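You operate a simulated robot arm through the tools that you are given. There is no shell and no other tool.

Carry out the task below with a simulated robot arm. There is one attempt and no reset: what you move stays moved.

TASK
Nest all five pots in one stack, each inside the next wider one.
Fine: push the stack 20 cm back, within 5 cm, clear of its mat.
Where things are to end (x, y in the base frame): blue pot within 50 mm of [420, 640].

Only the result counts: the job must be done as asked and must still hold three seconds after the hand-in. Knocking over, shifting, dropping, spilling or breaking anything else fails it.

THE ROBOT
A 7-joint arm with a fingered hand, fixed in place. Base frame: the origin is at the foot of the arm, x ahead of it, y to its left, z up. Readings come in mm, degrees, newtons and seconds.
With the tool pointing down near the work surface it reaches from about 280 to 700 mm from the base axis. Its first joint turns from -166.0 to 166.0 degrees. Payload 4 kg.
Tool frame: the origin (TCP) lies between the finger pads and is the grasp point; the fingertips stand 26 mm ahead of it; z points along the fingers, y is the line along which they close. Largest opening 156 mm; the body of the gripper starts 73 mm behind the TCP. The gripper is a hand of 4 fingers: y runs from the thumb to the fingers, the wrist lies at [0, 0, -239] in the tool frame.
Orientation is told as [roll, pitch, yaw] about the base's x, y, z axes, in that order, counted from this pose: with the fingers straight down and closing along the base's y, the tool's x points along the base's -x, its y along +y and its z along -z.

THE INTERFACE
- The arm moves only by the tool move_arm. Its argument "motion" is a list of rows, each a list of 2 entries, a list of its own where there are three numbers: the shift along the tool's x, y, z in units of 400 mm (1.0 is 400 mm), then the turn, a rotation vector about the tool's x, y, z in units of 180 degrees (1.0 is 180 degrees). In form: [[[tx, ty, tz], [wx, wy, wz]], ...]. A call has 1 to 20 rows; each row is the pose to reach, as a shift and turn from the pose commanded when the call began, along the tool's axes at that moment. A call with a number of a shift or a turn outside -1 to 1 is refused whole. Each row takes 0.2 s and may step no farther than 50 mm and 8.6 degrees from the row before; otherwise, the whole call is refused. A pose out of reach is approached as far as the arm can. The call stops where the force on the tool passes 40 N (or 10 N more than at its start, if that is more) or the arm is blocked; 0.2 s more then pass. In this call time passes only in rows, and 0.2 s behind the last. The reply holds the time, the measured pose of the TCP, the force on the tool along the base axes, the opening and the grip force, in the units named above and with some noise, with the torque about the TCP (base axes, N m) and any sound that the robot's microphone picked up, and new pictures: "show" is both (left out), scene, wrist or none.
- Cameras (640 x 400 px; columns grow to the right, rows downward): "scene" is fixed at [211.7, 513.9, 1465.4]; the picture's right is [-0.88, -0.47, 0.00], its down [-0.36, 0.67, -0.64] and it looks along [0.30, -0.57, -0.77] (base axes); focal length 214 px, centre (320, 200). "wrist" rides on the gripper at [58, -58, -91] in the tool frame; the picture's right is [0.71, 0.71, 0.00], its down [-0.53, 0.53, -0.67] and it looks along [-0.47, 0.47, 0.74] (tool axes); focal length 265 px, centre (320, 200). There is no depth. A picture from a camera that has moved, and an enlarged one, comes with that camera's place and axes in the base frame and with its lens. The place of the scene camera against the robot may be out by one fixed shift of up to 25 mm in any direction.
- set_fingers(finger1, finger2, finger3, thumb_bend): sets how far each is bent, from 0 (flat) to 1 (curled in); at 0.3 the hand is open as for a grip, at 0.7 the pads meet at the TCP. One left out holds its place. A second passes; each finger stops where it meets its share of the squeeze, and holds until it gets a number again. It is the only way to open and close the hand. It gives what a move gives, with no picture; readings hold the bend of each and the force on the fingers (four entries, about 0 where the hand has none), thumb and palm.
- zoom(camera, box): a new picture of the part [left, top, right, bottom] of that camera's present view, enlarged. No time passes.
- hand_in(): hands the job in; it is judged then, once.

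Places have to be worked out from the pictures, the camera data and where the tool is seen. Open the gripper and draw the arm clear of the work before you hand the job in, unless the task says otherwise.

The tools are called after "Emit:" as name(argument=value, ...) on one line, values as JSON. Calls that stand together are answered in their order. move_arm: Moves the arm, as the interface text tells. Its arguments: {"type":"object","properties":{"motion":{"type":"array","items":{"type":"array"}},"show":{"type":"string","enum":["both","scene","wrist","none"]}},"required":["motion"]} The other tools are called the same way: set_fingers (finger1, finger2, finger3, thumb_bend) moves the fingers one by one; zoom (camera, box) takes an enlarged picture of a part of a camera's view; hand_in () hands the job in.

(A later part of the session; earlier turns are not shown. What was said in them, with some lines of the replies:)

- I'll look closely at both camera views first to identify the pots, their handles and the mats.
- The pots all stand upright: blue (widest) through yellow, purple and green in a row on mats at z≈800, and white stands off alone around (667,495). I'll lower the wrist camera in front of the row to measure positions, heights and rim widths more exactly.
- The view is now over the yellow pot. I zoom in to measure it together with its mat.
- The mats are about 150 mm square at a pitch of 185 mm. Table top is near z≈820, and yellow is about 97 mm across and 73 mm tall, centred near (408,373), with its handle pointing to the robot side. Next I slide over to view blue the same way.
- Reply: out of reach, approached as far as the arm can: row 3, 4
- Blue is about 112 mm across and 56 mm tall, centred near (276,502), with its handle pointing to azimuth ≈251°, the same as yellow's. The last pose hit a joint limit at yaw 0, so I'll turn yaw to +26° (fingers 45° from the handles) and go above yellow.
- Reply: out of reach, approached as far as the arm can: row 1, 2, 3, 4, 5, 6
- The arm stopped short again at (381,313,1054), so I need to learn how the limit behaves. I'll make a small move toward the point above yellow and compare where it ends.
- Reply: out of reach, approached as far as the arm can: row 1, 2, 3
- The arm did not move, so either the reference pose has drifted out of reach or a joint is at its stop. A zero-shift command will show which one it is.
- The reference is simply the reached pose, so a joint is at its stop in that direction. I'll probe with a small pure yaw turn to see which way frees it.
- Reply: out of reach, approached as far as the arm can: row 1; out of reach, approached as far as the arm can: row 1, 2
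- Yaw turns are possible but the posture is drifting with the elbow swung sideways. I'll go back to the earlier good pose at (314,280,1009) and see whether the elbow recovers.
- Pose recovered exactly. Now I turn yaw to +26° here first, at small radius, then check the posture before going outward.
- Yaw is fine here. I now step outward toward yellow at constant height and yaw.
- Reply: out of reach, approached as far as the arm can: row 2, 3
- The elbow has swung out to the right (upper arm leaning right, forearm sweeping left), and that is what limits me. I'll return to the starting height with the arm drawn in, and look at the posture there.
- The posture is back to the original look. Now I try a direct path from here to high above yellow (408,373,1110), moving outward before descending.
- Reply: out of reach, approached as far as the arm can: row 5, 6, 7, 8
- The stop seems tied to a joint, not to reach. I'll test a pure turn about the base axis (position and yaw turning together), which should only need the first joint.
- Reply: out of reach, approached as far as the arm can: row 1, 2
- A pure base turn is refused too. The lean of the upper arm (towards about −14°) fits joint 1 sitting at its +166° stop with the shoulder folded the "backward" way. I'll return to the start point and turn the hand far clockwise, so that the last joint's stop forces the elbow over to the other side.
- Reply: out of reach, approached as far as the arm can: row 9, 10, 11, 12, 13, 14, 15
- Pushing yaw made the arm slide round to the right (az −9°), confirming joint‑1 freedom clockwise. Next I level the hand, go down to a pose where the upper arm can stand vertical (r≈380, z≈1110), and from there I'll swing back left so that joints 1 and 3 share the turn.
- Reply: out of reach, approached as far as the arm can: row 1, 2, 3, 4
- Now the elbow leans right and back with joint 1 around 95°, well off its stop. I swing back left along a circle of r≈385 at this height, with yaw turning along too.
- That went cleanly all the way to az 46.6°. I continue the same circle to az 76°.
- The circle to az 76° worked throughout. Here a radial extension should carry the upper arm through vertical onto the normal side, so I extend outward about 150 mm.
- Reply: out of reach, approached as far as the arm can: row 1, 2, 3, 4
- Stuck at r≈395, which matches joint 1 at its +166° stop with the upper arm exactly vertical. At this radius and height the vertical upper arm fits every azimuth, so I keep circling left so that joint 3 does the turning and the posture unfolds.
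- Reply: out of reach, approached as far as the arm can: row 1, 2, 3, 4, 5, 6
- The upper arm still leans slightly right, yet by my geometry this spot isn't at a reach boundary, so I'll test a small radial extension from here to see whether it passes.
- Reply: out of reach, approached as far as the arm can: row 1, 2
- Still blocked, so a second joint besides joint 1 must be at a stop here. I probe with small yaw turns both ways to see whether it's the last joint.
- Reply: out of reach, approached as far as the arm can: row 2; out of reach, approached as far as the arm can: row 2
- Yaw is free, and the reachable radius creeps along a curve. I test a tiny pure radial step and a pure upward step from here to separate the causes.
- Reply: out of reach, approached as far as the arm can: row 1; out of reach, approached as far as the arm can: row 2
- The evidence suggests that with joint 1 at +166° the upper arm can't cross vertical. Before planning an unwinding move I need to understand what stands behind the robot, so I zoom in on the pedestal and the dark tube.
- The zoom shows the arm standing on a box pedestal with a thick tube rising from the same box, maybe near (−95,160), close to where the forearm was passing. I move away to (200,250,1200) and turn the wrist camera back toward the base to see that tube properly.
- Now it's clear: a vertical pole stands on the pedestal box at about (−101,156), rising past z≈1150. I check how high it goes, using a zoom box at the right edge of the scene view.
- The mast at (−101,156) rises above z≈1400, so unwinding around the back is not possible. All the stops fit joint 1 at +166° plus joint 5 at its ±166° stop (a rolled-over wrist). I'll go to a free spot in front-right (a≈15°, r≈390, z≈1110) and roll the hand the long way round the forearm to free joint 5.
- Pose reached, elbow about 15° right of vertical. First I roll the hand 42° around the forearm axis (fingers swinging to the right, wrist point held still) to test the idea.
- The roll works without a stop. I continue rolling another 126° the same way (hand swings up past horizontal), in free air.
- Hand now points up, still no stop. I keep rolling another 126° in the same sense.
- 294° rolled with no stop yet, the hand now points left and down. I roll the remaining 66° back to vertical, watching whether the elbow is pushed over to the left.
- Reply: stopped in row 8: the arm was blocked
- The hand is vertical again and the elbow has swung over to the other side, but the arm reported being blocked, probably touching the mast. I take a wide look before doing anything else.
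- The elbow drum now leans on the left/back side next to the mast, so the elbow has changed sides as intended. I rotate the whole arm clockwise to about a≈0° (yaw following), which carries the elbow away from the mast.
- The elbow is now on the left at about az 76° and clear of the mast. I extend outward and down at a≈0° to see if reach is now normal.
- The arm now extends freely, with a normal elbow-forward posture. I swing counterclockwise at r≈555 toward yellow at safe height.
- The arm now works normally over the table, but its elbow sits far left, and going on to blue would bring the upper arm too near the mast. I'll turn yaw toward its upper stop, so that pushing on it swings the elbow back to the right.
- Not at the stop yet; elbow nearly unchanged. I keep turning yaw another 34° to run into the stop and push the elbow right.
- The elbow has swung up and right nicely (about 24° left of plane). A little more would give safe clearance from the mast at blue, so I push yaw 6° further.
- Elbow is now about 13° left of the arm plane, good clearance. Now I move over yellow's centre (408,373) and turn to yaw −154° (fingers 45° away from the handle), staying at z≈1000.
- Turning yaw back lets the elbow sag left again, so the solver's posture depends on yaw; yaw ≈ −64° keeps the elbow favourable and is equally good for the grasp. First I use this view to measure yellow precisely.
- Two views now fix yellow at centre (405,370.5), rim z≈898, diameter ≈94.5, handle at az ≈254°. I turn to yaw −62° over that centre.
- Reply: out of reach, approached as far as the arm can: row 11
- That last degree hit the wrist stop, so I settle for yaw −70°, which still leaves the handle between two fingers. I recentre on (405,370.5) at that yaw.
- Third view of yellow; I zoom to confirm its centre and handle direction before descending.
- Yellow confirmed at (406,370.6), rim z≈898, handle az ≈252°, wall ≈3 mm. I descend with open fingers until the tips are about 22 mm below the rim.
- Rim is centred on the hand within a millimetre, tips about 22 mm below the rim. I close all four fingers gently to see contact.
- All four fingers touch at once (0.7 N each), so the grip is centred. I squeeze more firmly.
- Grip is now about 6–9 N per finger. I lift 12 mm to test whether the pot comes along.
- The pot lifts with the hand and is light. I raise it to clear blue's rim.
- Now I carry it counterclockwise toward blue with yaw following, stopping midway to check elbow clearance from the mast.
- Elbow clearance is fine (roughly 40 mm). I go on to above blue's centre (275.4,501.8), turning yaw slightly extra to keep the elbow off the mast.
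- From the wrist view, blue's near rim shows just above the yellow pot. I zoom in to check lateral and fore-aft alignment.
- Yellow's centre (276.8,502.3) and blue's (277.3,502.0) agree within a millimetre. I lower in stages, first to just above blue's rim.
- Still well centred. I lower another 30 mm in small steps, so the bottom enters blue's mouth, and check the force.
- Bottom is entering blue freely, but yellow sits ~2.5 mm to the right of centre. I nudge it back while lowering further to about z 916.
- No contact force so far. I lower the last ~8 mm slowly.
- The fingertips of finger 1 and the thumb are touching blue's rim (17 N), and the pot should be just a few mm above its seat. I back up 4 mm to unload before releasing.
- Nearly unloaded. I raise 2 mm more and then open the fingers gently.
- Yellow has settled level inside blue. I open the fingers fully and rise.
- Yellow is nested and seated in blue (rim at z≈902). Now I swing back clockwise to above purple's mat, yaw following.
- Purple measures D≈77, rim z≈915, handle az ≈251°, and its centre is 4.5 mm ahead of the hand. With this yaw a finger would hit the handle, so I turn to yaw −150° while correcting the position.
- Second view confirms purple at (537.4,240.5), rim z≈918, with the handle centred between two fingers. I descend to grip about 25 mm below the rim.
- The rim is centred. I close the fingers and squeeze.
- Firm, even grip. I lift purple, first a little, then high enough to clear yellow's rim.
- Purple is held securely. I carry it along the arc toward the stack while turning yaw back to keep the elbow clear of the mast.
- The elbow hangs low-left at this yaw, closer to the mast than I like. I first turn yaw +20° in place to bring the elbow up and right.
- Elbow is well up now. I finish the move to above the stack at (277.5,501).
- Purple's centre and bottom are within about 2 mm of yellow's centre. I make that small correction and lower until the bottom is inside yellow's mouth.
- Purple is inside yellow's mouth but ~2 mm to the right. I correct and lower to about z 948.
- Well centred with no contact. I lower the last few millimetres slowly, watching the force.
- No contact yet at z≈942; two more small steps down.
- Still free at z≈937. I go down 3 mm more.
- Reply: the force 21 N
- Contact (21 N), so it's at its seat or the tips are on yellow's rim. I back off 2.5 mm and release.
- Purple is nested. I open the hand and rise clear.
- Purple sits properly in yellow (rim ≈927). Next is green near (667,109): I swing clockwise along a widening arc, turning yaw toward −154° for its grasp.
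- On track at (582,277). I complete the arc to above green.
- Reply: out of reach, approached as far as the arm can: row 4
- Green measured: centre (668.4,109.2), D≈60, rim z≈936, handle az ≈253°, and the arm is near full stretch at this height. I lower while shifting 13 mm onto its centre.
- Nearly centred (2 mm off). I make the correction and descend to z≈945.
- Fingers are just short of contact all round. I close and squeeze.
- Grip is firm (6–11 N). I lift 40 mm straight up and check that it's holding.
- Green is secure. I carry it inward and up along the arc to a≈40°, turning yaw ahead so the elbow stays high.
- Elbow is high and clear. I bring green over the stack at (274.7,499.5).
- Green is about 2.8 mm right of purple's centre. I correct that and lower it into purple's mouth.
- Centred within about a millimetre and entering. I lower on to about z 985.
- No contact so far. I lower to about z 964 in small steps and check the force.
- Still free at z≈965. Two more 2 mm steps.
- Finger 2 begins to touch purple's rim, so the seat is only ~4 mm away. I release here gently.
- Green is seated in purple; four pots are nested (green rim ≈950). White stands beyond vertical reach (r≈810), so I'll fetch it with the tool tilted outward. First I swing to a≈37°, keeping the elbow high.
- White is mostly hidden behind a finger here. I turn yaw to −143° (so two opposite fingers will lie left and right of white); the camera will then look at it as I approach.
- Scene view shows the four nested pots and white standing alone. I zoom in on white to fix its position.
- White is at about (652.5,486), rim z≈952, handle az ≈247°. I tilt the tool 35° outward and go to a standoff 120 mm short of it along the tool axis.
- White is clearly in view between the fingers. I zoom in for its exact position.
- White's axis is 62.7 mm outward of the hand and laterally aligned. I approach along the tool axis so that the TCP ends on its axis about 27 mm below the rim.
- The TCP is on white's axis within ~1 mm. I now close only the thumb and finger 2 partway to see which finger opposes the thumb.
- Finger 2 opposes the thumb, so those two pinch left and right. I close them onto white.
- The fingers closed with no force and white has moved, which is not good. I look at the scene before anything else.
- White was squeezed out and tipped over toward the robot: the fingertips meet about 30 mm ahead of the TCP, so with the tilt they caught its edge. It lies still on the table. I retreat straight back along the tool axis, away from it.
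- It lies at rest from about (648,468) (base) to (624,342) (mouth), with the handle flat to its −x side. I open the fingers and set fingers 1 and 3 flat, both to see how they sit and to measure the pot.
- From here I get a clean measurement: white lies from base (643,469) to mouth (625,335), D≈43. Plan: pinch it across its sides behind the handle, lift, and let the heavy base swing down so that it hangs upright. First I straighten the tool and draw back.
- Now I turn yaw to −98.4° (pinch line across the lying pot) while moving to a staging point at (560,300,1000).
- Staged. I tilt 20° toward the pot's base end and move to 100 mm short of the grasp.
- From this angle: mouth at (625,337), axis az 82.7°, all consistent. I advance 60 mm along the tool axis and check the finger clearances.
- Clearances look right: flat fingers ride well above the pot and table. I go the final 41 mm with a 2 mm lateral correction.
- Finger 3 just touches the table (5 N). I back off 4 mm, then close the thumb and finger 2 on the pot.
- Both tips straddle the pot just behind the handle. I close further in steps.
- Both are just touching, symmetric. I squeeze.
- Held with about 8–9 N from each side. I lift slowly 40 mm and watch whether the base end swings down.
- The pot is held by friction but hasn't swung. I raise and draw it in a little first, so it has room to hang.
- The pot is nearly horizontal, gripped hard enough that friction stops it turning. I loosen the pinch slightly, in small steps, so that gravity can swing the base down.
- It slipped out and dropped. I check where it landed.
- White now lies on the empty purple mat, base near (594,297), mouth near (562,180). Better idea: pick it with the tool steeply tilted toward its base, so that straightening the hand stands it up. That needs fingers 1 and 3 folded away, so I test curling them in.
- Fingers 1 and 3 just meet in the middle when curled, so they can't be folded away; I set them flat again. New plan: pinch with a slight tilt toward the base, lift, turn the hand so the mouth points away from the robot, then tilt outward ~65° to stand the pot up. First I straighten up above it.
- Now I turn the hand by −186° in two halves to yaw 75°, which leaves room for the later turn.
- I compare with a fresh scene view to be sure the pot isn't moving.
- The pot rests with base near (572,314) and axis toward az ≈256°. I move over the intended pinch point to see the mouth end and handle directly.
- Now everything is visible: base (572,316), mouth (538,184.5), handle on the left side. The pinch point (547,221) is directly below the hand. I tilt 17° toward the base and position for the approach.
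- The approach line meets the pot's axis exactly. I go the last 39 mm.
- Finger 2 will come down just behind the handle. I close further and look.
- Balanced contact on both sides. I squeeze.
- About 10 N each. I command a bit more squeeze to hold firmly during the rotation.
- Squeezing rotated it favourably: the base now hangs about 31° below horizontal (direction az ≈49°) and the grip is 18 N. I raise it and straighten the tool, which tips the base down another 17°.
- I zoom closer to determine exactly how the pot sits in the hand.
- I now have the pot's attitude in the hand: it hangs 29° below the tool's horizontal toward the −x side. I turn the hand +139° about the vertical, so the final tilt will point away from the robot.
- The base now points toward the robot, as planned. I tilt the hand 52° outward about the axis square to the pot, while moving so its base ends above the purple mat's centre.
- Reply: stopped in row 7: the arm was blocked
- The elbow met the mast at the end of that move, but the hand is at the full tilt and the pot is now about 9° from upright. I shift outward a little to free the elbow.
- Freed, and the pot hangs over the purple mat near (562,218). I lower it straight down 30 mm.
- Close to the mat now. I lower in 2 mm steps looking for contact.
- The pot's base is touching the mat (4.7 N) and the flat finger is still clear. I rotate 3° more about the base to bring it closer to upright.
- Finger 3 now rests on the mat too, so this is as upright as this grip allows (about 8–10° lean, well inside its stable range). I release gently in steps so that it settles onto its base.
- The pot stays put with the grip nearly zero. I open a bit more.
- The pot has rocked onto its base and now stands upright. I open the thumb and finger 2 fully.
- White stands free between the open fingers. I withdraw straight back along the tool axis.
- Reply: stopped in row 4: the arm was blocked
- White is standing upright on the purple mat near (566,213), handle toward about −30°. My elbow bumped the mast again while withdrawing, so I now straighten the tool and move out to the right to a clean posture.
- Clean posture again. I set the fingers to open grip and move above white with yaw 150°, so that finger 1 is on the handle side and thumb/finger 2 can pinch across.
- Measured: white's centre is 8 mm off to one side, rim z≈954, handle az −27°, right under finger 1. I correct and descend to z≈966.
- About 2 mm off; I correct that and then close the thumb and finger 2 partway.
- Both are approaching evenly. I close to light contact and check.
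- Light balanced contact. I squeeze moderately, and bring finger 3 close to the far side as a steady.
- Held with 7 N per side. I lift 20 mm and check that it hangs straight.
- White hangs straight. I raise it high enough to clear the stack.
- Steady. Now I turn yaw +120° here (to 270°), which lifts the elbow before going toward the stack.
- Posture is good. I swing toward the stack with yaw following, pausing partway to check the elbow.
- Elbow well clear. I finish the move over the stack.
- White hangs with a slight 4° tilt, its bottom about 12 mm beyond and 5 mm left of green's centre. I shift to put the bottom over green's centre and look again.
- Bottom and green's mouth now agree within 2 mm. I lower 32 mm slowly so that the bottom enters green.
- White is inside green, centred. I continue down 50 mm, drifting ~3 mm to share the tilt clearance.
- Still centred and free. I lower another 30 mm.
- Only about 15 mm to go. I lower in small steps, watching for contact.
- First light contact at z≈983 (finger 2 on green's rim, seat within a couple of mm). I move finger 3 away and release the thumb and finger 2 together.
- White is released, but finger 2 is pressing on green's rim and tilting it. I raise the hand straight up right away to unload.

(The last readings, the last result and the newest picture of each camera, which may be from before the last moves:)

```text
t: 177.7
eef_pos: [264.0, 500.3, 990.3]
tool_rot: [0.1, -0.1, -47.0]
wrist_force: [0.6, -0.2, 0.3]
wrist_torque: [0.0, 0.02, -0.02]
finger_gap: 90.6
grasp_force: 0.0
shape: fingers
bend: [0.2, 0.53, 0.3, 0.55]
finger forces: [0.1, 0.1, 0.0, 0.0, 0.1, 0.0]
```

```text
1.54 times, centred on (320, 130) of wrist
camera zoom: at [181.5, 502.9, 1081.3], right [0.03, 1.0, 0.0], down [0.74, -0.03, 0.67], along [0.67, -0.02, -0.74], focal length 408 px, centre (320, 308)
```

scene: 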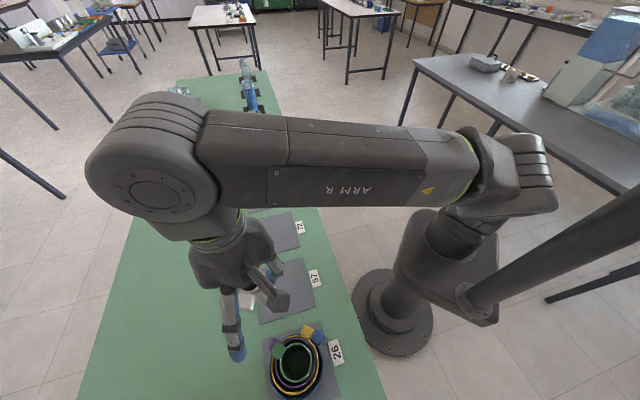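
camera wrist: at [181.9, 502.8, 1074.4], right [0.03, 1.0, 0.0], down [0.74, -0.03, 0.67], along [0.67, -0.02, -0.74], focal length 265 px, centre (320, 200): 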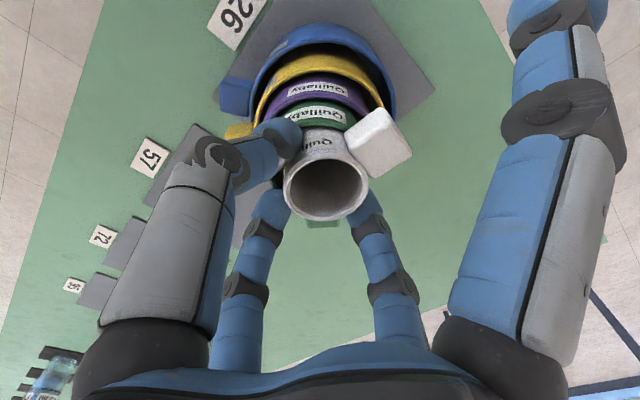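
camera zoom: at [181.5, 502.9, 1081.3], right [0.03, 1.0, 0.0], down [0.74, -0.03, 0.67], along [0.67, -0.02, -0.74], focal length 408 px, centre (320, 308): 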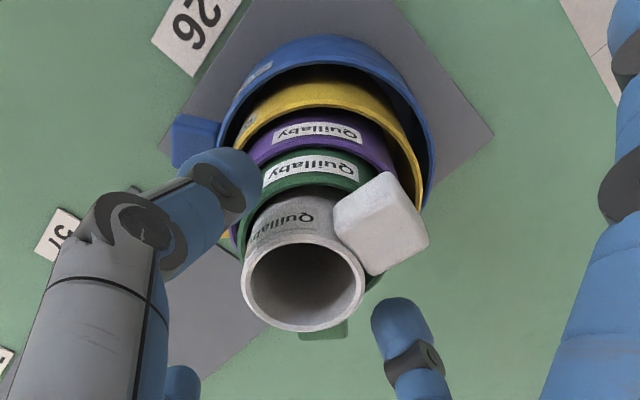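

Unloaded; green has settled back and white sits inside it. I open fully and rise to inspect.

Emit:
set_fingers(finger1=0.3, finger2=0.3, finger3=0.3, thumb_bend=0.3)

Emit:
move_arm(motion=[[[0, 0, -0.06], [0, 0, 0]], [[0, 0, -0.14], [0, 0, 0]], [[0, 0, -0.22], [0, 0, 0]]], show="both")

Emit:
zoom(camera="wrist", box=[200, 0, 440, 200])

```text
t: 178.7
eef_pos: [263.9, 499.9, 990.5]
tool_rot: [0.2, -0.1, -47.0]
wrist_force: [-0.1, 0.1, 0.5]
wrist_torque: [0.02, -0.01, 0.01]
finger_gap: 106.5
grasp_force: 0.1
shape: fingers
bend: [0.3, 0.3, 0.3, 0.3]
finger forces: [0.0, 0.1, 0.0, 0.0, 0.1, 0.0]
```

```text
t: 179.4
eef_pos: [265.2, 500.2, 1078.8]
tool_rot: [0.1, -0.1, -47.0]
wrist_force: [-0.2, -0.3, -0.3]
wrist_torque: [0.0, 0.01, 0.03]
finger_gap: 106.8
grasp_force: 0.1
shape: fingers
bend: [0.3, 0.3, 0.3, 0.3]
finger forces: [0.0, 0.0, 0.0, 0.1, 0.1, 0.0]
camera wrist: at [182.3, 502.5, 1170.1], right [0.03, 1.0, 0.0], down [0.74, -0.03, 0.67], along [0.67, -0.02, -0.74], focal length 265 px, centre (320, 200)
```

scene: 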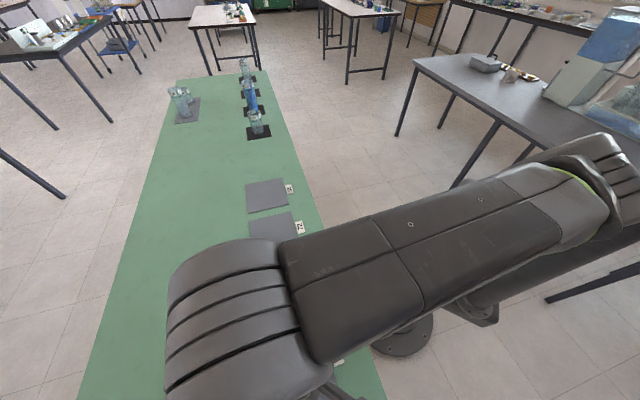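
wrist: 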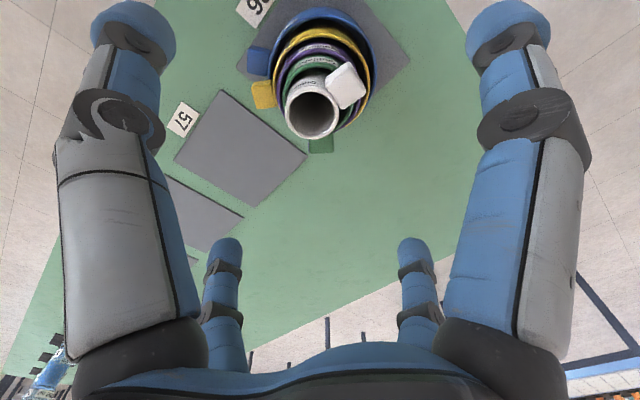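

```text
2.00 times, centred on (320, 100) of wrist
camera zoom: at [182.3, 502.5, 1170.1], right [0.03, 1.0, 0.0], down [0.74, -0.03, 0.67], along [0.67, -0.02, -0.74], focal length 531 px, centre (320, 400)
```

zoom: 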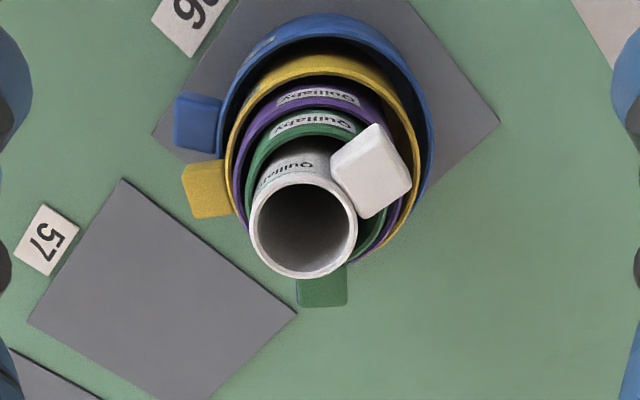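

All five pots are nested (white's rim ≈970, seated). Now to move the stack: I'll cage blue's rim with all four fingers, palm just above white, and slide it toward (420,640) as far as reach allows. First I centre over blue and descend partway.

Emit:
move_arm(motion=[[[-0.0125, 0.02, 0.08], [0, 0, 0]], [[-0.0125, 0.02, 0.18], [0, 0, 0]], [[-0.0125, 0.02, 0.27], [0, 0, 0]]], show="wrist")

Emit:
zoom(camera="wrist", box=[160, 0, 480, 240])

```text
t: 180.2
eef_pos: [275.3, 499.5, 969.7]
tool_rot: [0.0, -0.1, -47.0]
wrist_force: [-0.6, 0.4, -0.5]
wrist_torque: [0.03, 0.0, -0.02]
finger_gap: 106.5
grasp_force: 0.0
shape: fingers
bend: [0.3, 0.3, 0.3, 0.3]
finger forces: [0.1, 0.0, 0.0, 0.0, 0.0, 0.1]
camera wrist: at [193.1, 502.6, 1059.9], right [0.03, 1.0, 0.0], down [0.74, -0.03, 0.67], along [0.67, -0.02, -0.74], focal length 265 px, centre (320, 200)
```

wrist: 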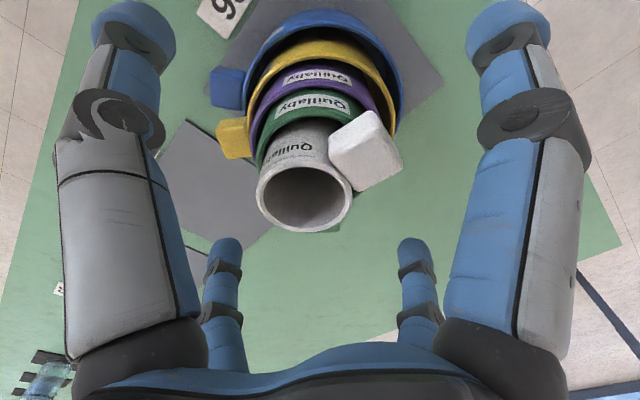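

```text
1.67 times, centred on (320, 120) of wrist
camera zoom: at [193.1, 502.6, 1059.9], right [0.03, 1.0, 0.0], down [0.74, -0.03, 0.67], along [0.67, -0.02, -0.74], focal length 442 px, centre (320, 333)
```

zoom: 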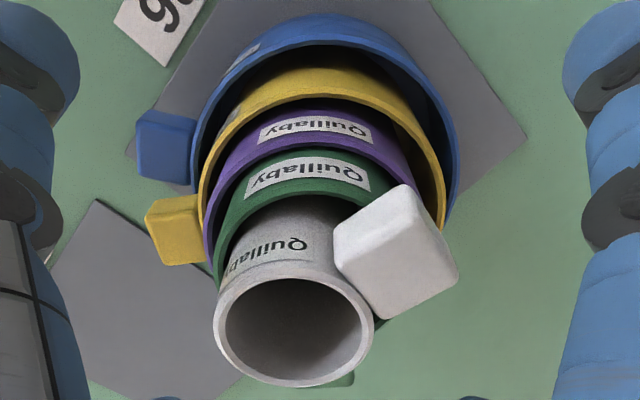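

White's rim is at z≈971.6, so the TCP may go down to about 902. Blue is 2 mm to the right; I correct and lower to z≈906.

Emit:
move_arm(motion=[[[0.0014, 0.0057, 0.06], [0, 0, 0]], [[0.0014, 0.0057, 0.11], [0, 0, 0]], [[0.0014, 0.0057, 0.145], [0, 0, 0]], [[0.0014, 0.0057, 0.1595], [0, 0, 0]]], show="wrist")

```text
t: 181.2
eef_pos: [275.1, 504.6, 906.7]
tool_rot: [0.3, -0.4, -47.3]
wrist_force: [0.0, 0.6, 0.8]
wrist_torque: [0.01, -0.02, 0.01]
finger_gap: 106.7
grasp_force: 0.0
shape: fingers
bend: [0.3, 0.3, 0.3, 0.3]
finger forces: [0.0, 0.0, 0.0, 0.1, 0.0, 0.0]
camera wrist: at [192.2, 507.9, 997.7], right [0.04, 1.0, 0.0], down [0.74, -0.03, 0.67], along [0.67, -0.03, -0.74], focal length 265 px, centre (320, 200)
```

wrist: 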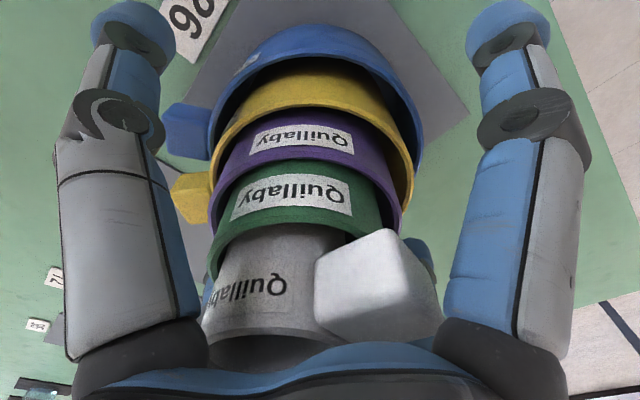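

White's top is just under the palm. I lower 3 mm more, then close the fingers partway around blue.

Emit:
move_arm(motion=[[[0, 0, 0.008], [0, 0, 0]]], show="none")

Emit:
set_fingers(finger1=0.39, finger2=0.39, finger3=0.39, thumb_bend=0.39)

Emit:
zoom(camera="wrist", box=[0, 0, 640, 400])

```text
t: 181.7
eef_pos: [273.9, 504.9, 904.4]
tool_rot: [0.3, -0.4, -47.3]
wrist_force: [0.7, 0.3, 0.3]
wrist_torque: [-0.01, 0.01, 0.04]
finger_gap: 107.0
grasp_force: 0.0
shape: fingers
bend: [0.3, 0.3, 0.3, 0.3]
finger forces: [0.6, 0.1, 0.1, 0.1, 0.1, 0.0]
```

```text
t: 182.7
eef_pos: [274.5, 503.4, 904.0]
tool_rot: [0.1, -0.4, -47.4]
wrist_force: [-0.8, 0.1, 0.0]
wrist_torque: [-0.04, 0.0, 0.0]
finger_gap: 82.4
grasp_force: 0.4
shape: fingers
bend: [0.39, 0.39, 0.39, 0.39]
finger forces: [0.4, 0.1, 0.0, 0.1, 0.0, 0.1]
```

```text
1.00 times, centred on (320, 200) of wrist (not enlarged: the box is as wide or as high as the picture)
camera zoom: at [192.0, 507.8, 994.8], right [0.04, 1.0, 0.0], down [0.74, -0.03, 0.67], along [0.67, -0.03, -0.74], focal length 265 px, centre (320, 200)
```

zoom: 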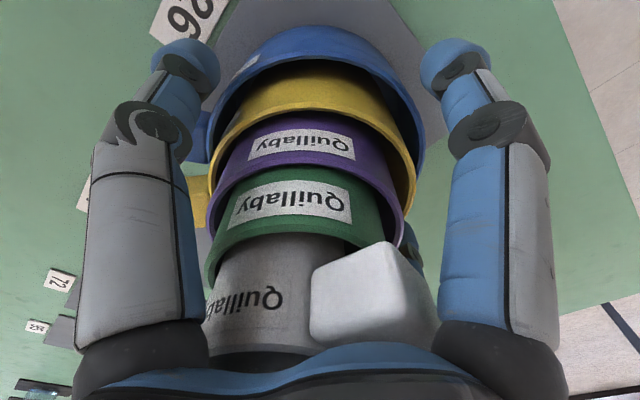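

Finger 1's base just brushes white's handle, so I open that one slightly and close the other three lightly to blue's rim.

Emit:
set_fingers(finger1=0.36, finger2=0.42, finger3=0.42, thumb_bend=0.42)

Emit:
zoom(camera="wrist", box=[0, 0, 640, 400])

```text
t: 183.7
eef_pos: [275.3, 503.1, 905.1]
tool_rot: [0.2, -0.4, -47.4]
wrist_force: [1.2, -1.1, 0.7]
wrist_torque: [-0.02, -0.03, -0.02]
finger_gap: 82.8
grasp_force: 1.4
shape: fingers
bend: [0.36, 0.42, 0.41, 0.42]
finger forces: [0.3, 0.3, 1.0, 0.1, 0.6, 0.0]
```

```text
1.00 times, centred on (320, 200) of wrist (not enlarged: the box is as wide or as high as the picture)
camera zoom: at [192.0, 507.7, 994.8], right [0.04, 1.0, 0.0], down [0.74, -0.03, 0.67], along [0.67, -0.03, -0.74], focal length 265 px, centre (320, 200)
```

zoom: 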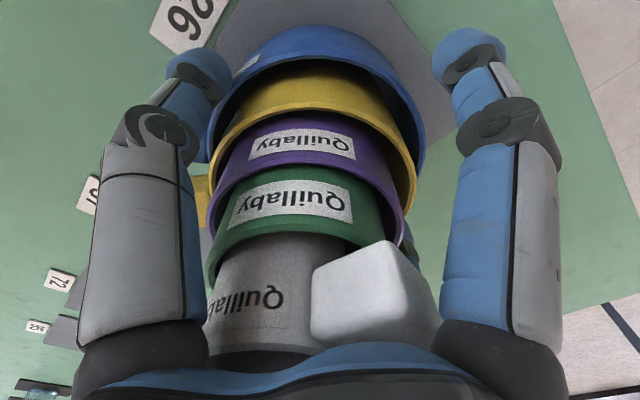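

Light contact on three sides (0.3–1 N). I slide 15 mm toward the target as a test.

Emit:
move_arm(motion=[[[0.0003, 0.0188, 0], [0, 0, 0]], [[0.0007, 0.0375, 0], [0, 0, 0]]], show="wrist")

```text
t: 184.2
eef_pos: [283.0, 515.8, 902.4]
tool_rot: [0.2, -0.4, -47.5]
wrist_force: [-1.2, -2.3, 0.2]
wrist_torque: [-0.04, 0.02, -0.04]
finger_gap: 83.2
grasp_force: 1.0
shape: fingers
bend: [0.36, 0.42, 0.41, 0.41]
finger forces: [0.3, 0.0, 0.6, 0.1, 1.3, 0.0]
out of reach, approached as far as the arm can: row 2
camera wrist: at [200.3, 519.3, 995.1], right [0.04, 1.0, 0.0], down [0.74, -0.03, 0.67], along [0.67, -0.03, -0.74], focal length 265 px, centre (320, 200)
```

wrist: 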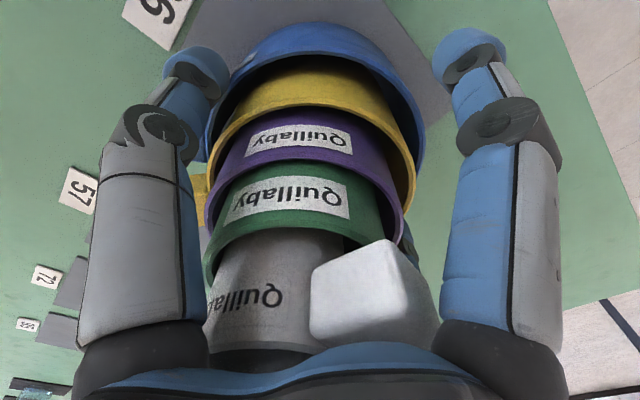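

The stack slides along. The wrist stop is close here, so I let yaw drop a few degrees as I continue pushing 45 mm.

Emit:
move_arm(motion=[[[0, 0.01, 0], [0, 0, 0.0139]], [[0.0005, 0.04, 0], [0, 0, 0.0194]], [[0.001, 0.075, 0], [0, 0, 0.0222]], [[0.0015, 0.113, 0], [0, 0, 0.025]]], show="both")

```text
t: 185.2
eef_pos: [315.9, 547.4, 904.9]
tool_rot: [0.2, -0.1, -51.4]
wrist_force: [-1.3, -1.6, 0.2]
wrist_torque: [-0.05, 0.06, -0.01]
finger_gap: 83.8
grasp_force: 0.9
shape: fingers
bend: [0.36, 0.42, 0.41, 0.41]
finger forces: [0.2, 0.0, 0.4, 0.0, 1.4, 0.0]
camera wrist: at [234.1, 555.8, 995.9], right [0.11, 0.99, 0.0], down [0.74, -0.08, 0.67], along [0.67, -0.07, -0.74], focal length 265 px, centre (320, 200)
```

scene: 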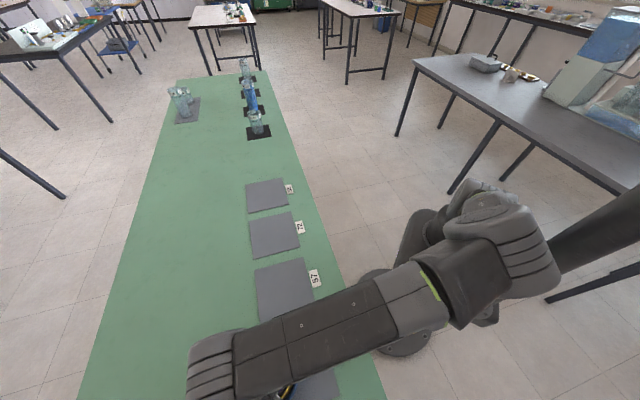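
wrist: 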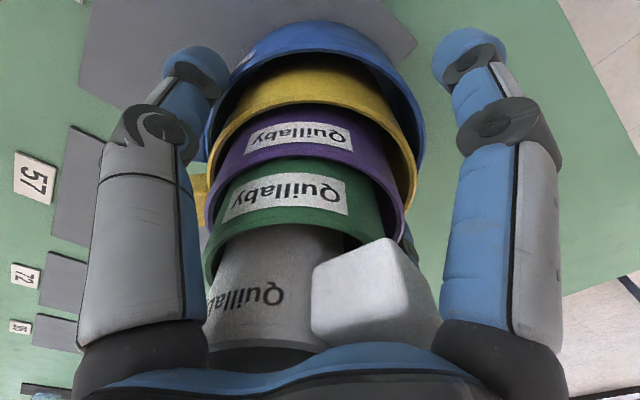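

The stack follows nicely with about 2 N of push. I continue another 60 mm toward the target.

Emit:
move_arm(motion=[[[0.0033, 0.0374, 0], [0, 0, 0.0028]], [[0.0066, 0.0747, 0], [0, 0, 0.0056]], [[0.0098, 0.1121, 0], [0, 0, 0.0083]], [[0.0131, 0.1494, 0], [0, 0, 0.0111]]], show="wrist")

```text
t: 186.2
eef_pos: [359.4, 587.9, 905.9]
tool_rot: [0.1, 0.0, -53.4]
wrist_force: [0.9, 0.1, 0.2]
wrist_torque: [-0.01, -0.04, 0.03]
finger_gap: 82.2
grasp_force: 0.0
shape: fingers
bend: [0.36, 0.42, 0.41, 0.42]
finger forces: [0.0, 0.0, 0.7, 0.0, 0.0, 0.0]
camera wrist: at [278.2, 599.5, 996.4], right [0.15, 0.99, 0.0], down [0.73, -0.11, 0.67], along [0.66, -0.1, -0.74], focal length 265 px, centre (320, 200)
```

wrist: 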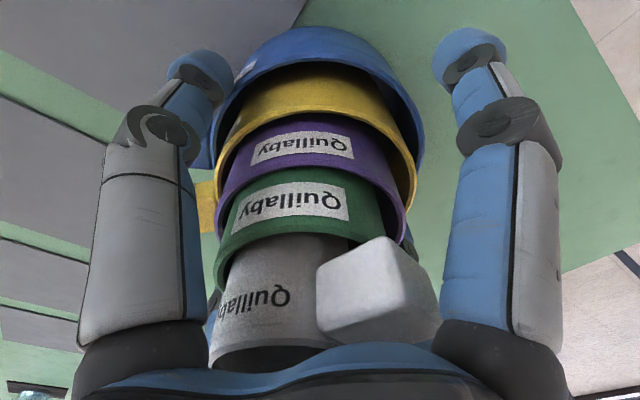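

I'm at the reach limit for a vertical tool (r≈690) with the stack near (353,589). I continue the caged push while tilting the hand outward step by step, raising slightly to keep the palm clear of white.

Emit:
move_arm(motion=[[[0, 0.018, -0.005], [-0.0111, 0, 0]], [[0, 0.041, -0.0075], [-0.0222, 0, 0]], [[0, 0.064, -0.01], [-0.0333, 0, 0]], [[0, 0.088, -0.012], [-0.0444, 0, 0]]], show="both")

```text
t: 187.2
eef_pos: [389.5, 609.0, 908.7]
tool_rot: [8.3, -0.1, -53.3]
wrist_force: [-1.5, -1.0, 0.3]
wrist_torque: [-0.02, 0.1, 0.0]
finger_gap: 83.9
grasp_force: 0.1
shape: fingers
bend: [0.36, 0.42, 0.42, 0.41]
finger forces: [0.0, 0.1, 0.0, 0.1, 1.6, 0.0]
camera wrist: at [297.7, 613.6, 991.1], right [0.14, 0.98, 0.1], down [0.66, -0.17, 0.74], along [0.74, -0.04, -0.67], focal length 265 px, centre (320, 200)
```

scene: 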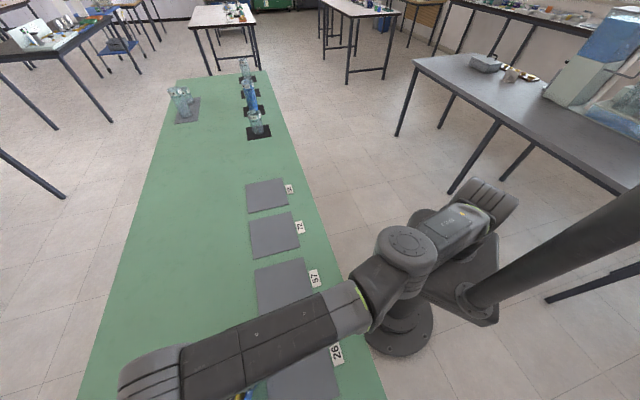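
wrist: 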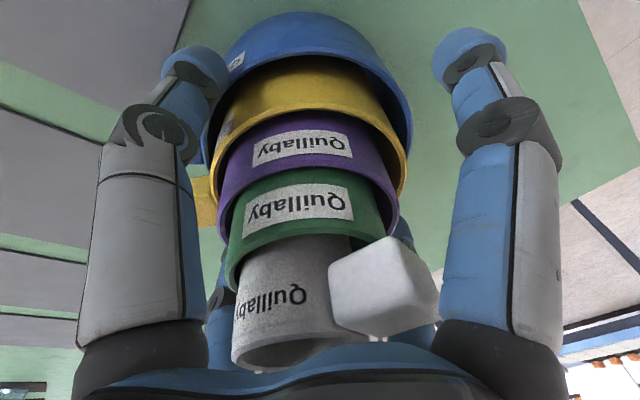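

Tilt 8°, the stack now near (392,611), already close to the goal. I push about 28 mm more, with a further 7° tilt.

Emit:
move_arm(motion=[[[0.003, 0.0175, 0.0014], [-0.0097, 0, 0]], [[0.006, 0.035, 0.0028], [-0.0194, 0, 0]], [[0.009, 0.0525, 0.0042], [-0.0292, 0, 0]], [[0.012, 0.07, 0.0055], [-0.0389, 0, 0]]], show="wrist")

```text
t: 188.2
eef_pos: [408.6, 630.6, 911.3]
tool_rot: [15.2, -0.1, -53.4]
wrist_force: [0.3, -0.7, 0.5]
wrist_torque: [-0.01, 0.04, 0.03]
finger_gap: 83.9
grasp_force: 1.1
shape: fingers
bend: [0.36, 0.42, 0.42, 0.41]
finger forces: [0.0, 0.1, 0.6, 0.0, 1.4, 0.1]
camera wrist: at [309.2, 628.5, 983.9], right [0.13, 0.97, 0.18], down [0.58, -0.22, 0.78], along [0.8, 0.01, -0.59], focal length 265 px, centre (320, 200)
```

wrist: 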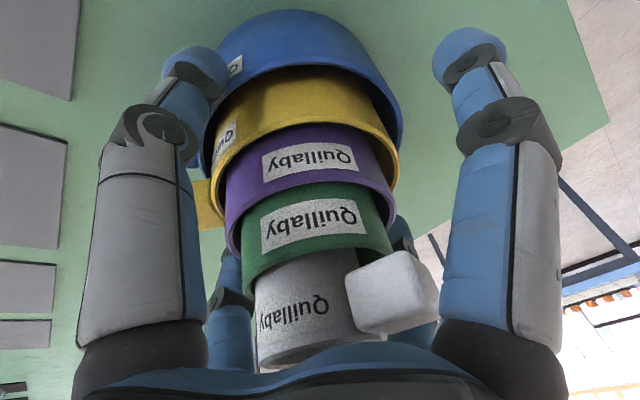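

The stack should now be near (416,636), very close to the goal and well clear of its mat. I open the fingers gently.

Emit:
set_fingers(finger1=0.3, finger2=0.25, finger3=0.3, thumb_bend=0.3)

Emit:
zoom(camera="wrist", box=[0, 0, 640, 400])

```text
t: 189.2
eef_pos: [406.8, 629.9, 912.2]
tool_rot: [15.2, -0.1, -53.3]
wrist_force: [1.6, 0.1, -0.3]
wrist_torque: [-0.05, 0.02, -0.03]
finger_gap: 106.2
grasp_force: 0.0
shape: fingers
bend: [0.3, 0.25, 0.3, 0.3]
finger forces: [0.0, 0.0, 0.0, 0.0, 0.0, 0.0]
```

```text
1.00 times, centred on (320, 200) of wrist (not enlarged: the box is as wide or as high as the picture)
camera zoom: at [308.9, 628.5, 984.1], right [0.13, 0.97, 0.18], down [0.58, -0.22, 0.78], along [0.8, 0.01, -0.59], focal length 265 px, centre (320, 200)
```

zoom: 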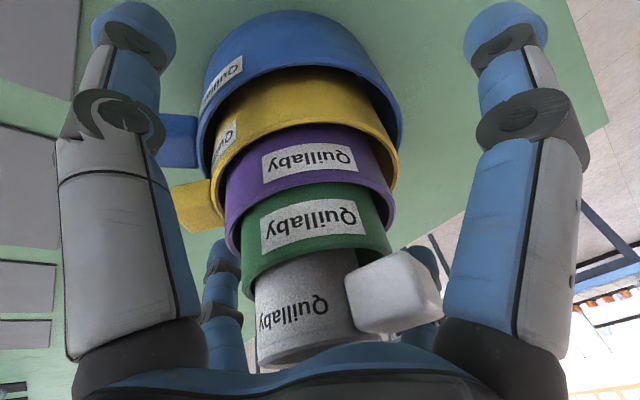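

Released, and the stack stands undisturbed. I retreat back along the tool axis (up and inward).

Emit:
move_arm(motion=[[[0, 0, -0.03], [0, 0, 0]], [[0, 0, -0.09], [0, 0, 0]], [[0, 0, -0.17], [0, 0, 0]], [[0, 0, -0.26], [0, 0, 0]], [[0, 0, -0.35], [0, 0, 0]]], show="both")

Emit:
zoom(camera="wrist", box=[200, 0, 440, 200])

```text
t: 190.4
eef_pos: [370.8, 602.0, 1045.4]
tool_rot: [15.1, 0.0, -53.5]
wrist_force: [0.3, 0.0, -0.3]
wrist_torque: [0.0, 0.0, 0.04]
finger_gap: 106.2
grasp_force: 0.1
shape: fingers
bend: [0.3, 0.25, 0.3, 0.3]
finger forces: [0.0, 0.0, 0.0, 0.0, 0.1, 0.0]
out of reach, approached as far as the arm can: row 4, 5
camera wrist: at [271.7, 602.1, 1117.8], right [0.13, 0.97, 0.18], down [0.58, -0.22, 0.78], along [0.8, 0.01, -0.59], focal length 265 px, centre (320, 200)
```

scene: 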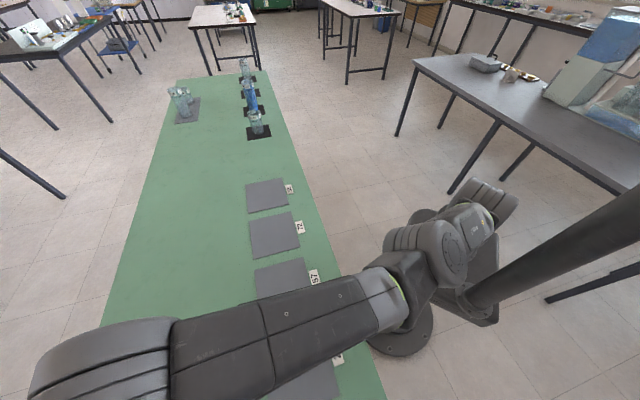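
wrist: 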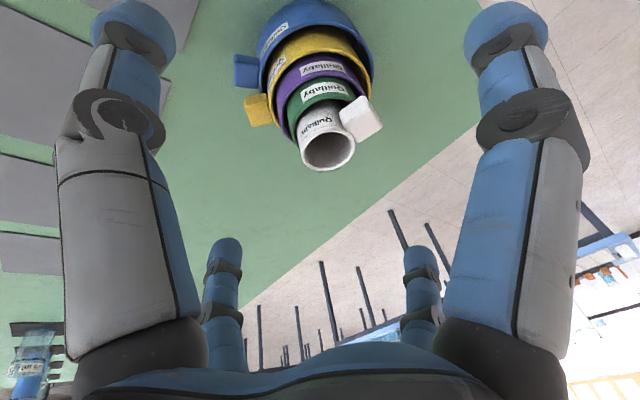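

```text
2.00 times, centred on (320, 100) of wrist
camera zoom: at [271.7, 602.1, 1117.8], right [0.13, 0.97, 0.18], down [0.58, -0.22, 0.78], along [0.8, 0.01, -0.59], focal length 531 px, centre (320, 400)
```

zoom: 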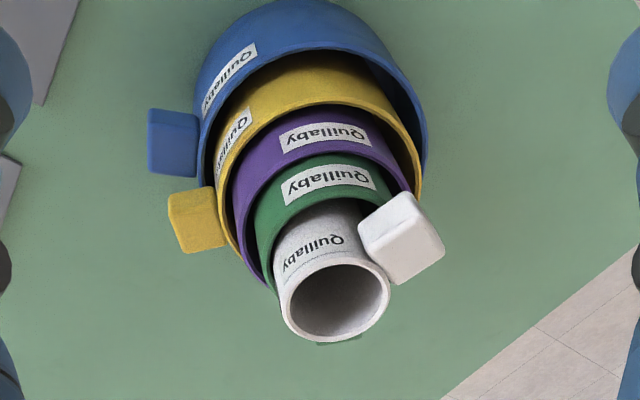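

The stack stands on the bare table with blue at about (415,626), roughly 15 mm from the goal, everything still nested. I straighten the tool and draw the arm back.

Emit:
move_arm(motion=[[[-0.0387, -0.0676, -0.0409], [0.021, 0, 0]], [[-0.0774, -0.1353, -0.0818], [0.042, 0, 0]], [[-0.1161, -0.2029, -0.1226], [0.0629, 0, 0]], [[-0.1548, -0.2705, -0.1635], [0.0839, 0, 0]]], show="wrist")

```text
t: 191.4
eef_pos: [336.5, 542.4, 1075.3]
tool_rot: [3.1, -0.1, -53.6]
wrist_force: [0.0, 0.5, 0.1]
wrist_torque: [-0.03, 0.0, -0.02]
finger_gap: 106.4
grasp_force: 0.1
shape: fingers
bend: [0.3, 0.25, 0.3, 0.3]
finger forces: [0.0, 0.0, 0.1, 0.0, 0.1, 0.1]
out of reach, approached as far as the arm can: row 2, 3, 4
camera wrist: at [251.3, 551.7, 1163.6], right [0.15, 0.99, 0.04], down [0.7, -0.13, 0.7], along [0.69, -0.07, -0.72], focal length 265 px, centre (320, 200)
```

wrist: 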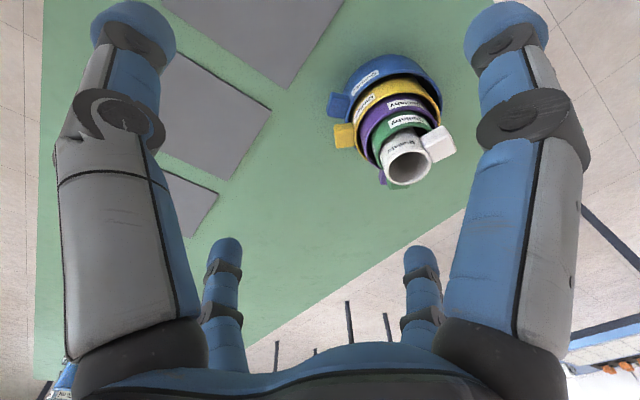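

The wrist stop is close here, so I swing clockwise with the yaw dropping, away from the stack.

Emit:
move_arm(motion=[[[-0.05, 0.002, -0.005], [0.004, 0, 0.03]], [[-0.15, 0.006, -0.005], [0.01, 0, 0.055]], [[-0.25, 0.01, -0.005], [0.0172, 0, 0.08]], [[-0.35, 0.0135, -0.005], [0.0172, 0, 0.1]], [[-0.455, 0.0173, -0.005], [0.0172, 0, 0.119]]], show="both")

```text
t: 192.7
eef_pos: [448.3, 398.3, 1077.8]
tool_rot: [0.0, 0.5, -74.8]
wrist_force: [0.4, 0.6, -1.2]
wrist_torque: [-0.01, -0.03, -0.04]
finger_gap: 106.4
grasp_force: 0.1
shape: fingers
bend: [0.3, 0.25, 0.3, 0.3]
finger forces: [0.0, 0.0, 0.0, 0.0, 0.0, 0.0]
camera wrist: at [377.6, 438.4, 1169.9], right [0.5, 0.87, 0.01], down [0.65, -0.38, 0.66], along [0.58, -0.33, -0.75], focal length 265 px, centre (320, 200)
```

scene: 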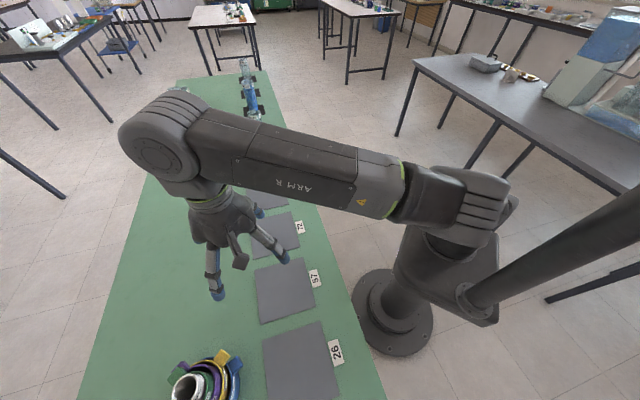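
wrist: 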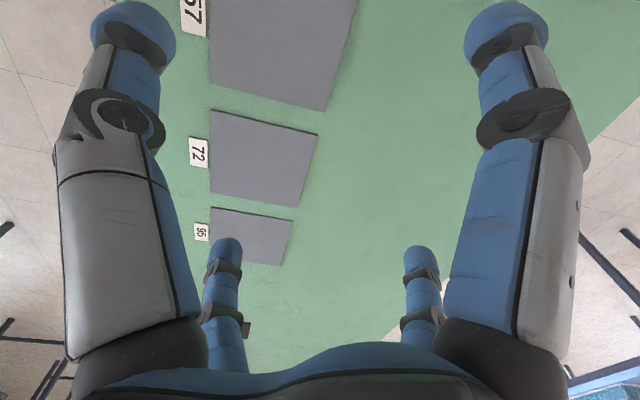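

The stack is visible at the bottom of the scene view, clear of its mat. I use a zoom box at the lower edge to see all of it.

Emit:
zoom(camera="scene", box=[120, 340, 320, 400])

Emit:
zoom(camera="scene", box=[0, 380, 640, 400])

```text
3.20 times, centred on (220, 370) of scene
camera zoom: at [211.7, 513.9, 1465.4], right [-0.88, -0.47, 0.0], down [-0.36, 0.67, -0.64], along [0.3, -0.57, -0.77], focal length 686 px, centre (640, -344)
```

zoom: 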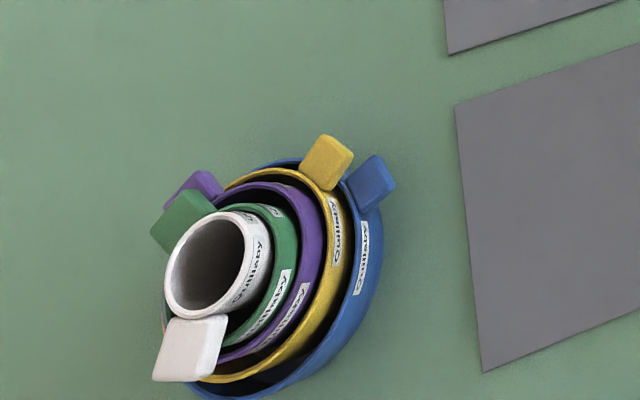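

```text
1.00 times, centred on (320, 390) of scene (not enlarged: the box is as wide or as high as the picture)
camera zoom: at [211.7, 513.9, 1465.4], right [-0.88, -0.47, 0.0], down [-0.36, 0.67, -0.64], along [0.3, -0.57, -0.77], focal length 214 px, centre (320, 10)
```

zoom: 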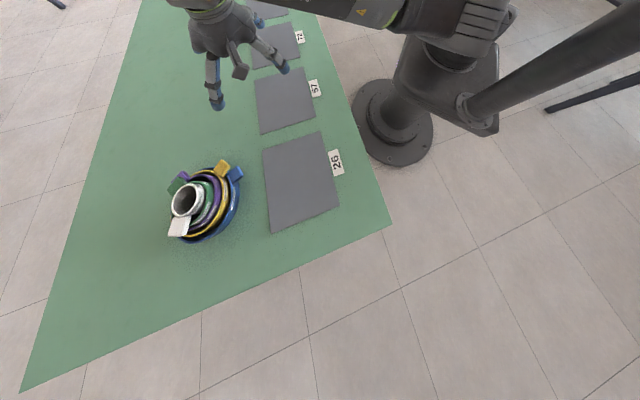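

All five are neatly nested and the stack stands clear of its mat, blue around (410,629). I swing the arm well away to the right before handing in.

Emit:
move_arm(motion=[[[-0.1093, 0.038, 0], [0, 0, 0.0244]], [[-0.22, 0.066, 0], [0, 0, 0.0489]], [[-0.332, 0.0857, 0], [0, 0, 0.0733]], [[-0.4443, 0.0962, 0], [0, 0, 0.0978]], [[-0.5562, 0.0981, 0], [0, 0, 0.1222]], [[-0.667, 0.0913, 0], [0, 0, 0.1467]], [[-0.7761, 0.0761, 0], [0, 0, 0.1711]], [[-0.883, 0.0529, 0], [0, 0, 0.1956]]], show="scene")

Emit:
zoom(camera="scene", box=[140, 340, 280, 400])

Emit:
zoom(camera="scene", box=[150, 50, 310, 150])

```text
t: 194.4
eef_pos: [559.7, 61.5, 1072.8]
tool_rot: [-0.2, 0.5, -110.0]
wrist_force: [0.1, 1.4, -0.1]
wrist_torque: [-0.03, 0.02, 0.02]
finger_gap: 106.3
grasp_force: 0.0
shape: fingers
bend: [0.3, 0.25, 0.3, 0.3]
finger forces: [0.1, 0.0, 0.0, 0.0, 0.0, 0.1]
```

scene: 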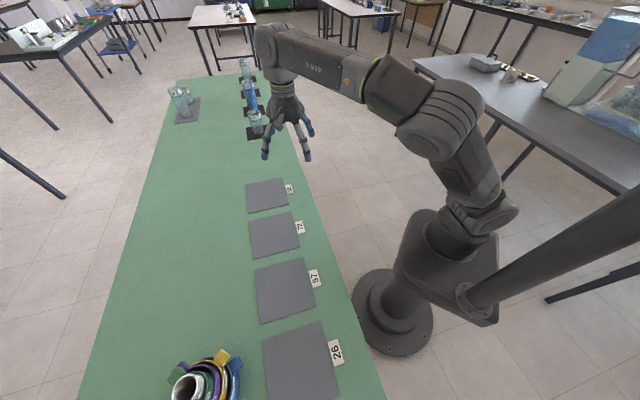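

```text
4.57 times, centred on (210, 370) of scene
camera zoom: at [211.7, 513.9, 1465.4], right [-0.88, -0.47, 0.0], down [-0.36, 0.67, -0.64], along [0.3, -0.57, -0.77], focal length 980 px, centre (823, -577)
```

zoom: 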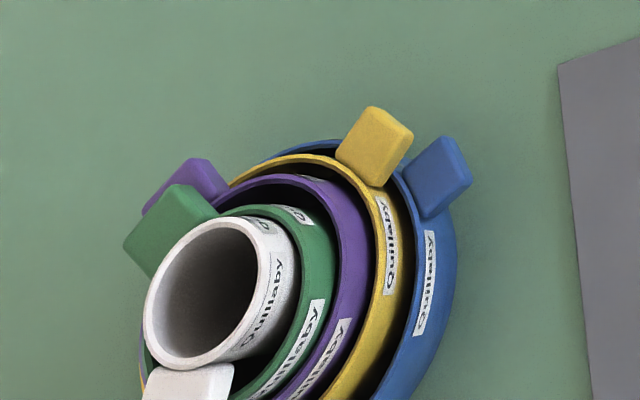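

```text
4.00 times, centred on (230, 100) of scene
camera zoom: at [211.7, 513.9, 1465.4], right [-0.88, -0.47, 0.0], down [-0.36, 0.67, -0.64], along [0.3, -0.57, -0.77], focal length 858 px, centre (680, 600)
```

zoom: 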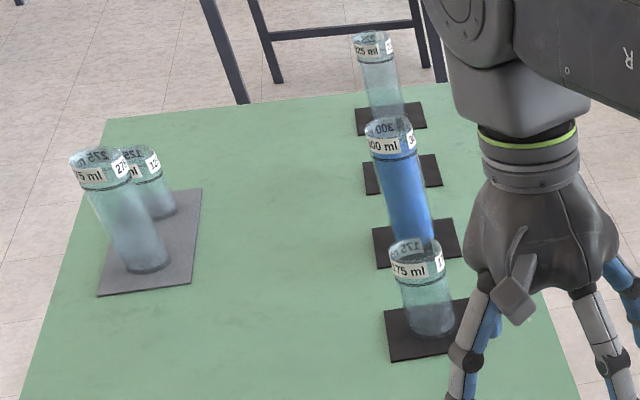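

All five pots are nested in one stack on the bare table, with blue within about 15 mm of the goal. The beakers, mats and cards haven't moved, and the hand is open and clear. I hand the job in.

Emit:
hand_in()

```text
The job is handed in.
```

The job is handed in: all five pots are nested in one stack, in the order blue, yellow, purple, green, white. The stack stands clear of its mat.

- **Position:** blue ended at roughly (410–415, 626–631), about 15 mm from the target of (420, 640), estimated from the wrist and scene pictures. That is inside the 50 mm limit.
- **White pot:** I tipped it over on my first attempt to grip it. While I was re-gripping it, it dropped about 10 cm onto the purple pot's empty mat. I stood it back up and nested it. It leans slightly inside green, but my height estimates agree with it being fully seated.
- **Arm contact:** the arm's elbow touched the robot's own mast a few times. This did not disturb anything on the table.
- **Everything else:** the beakers, mats and number cards look unmoved in the last pictures, and I left the hand open and away from the work.
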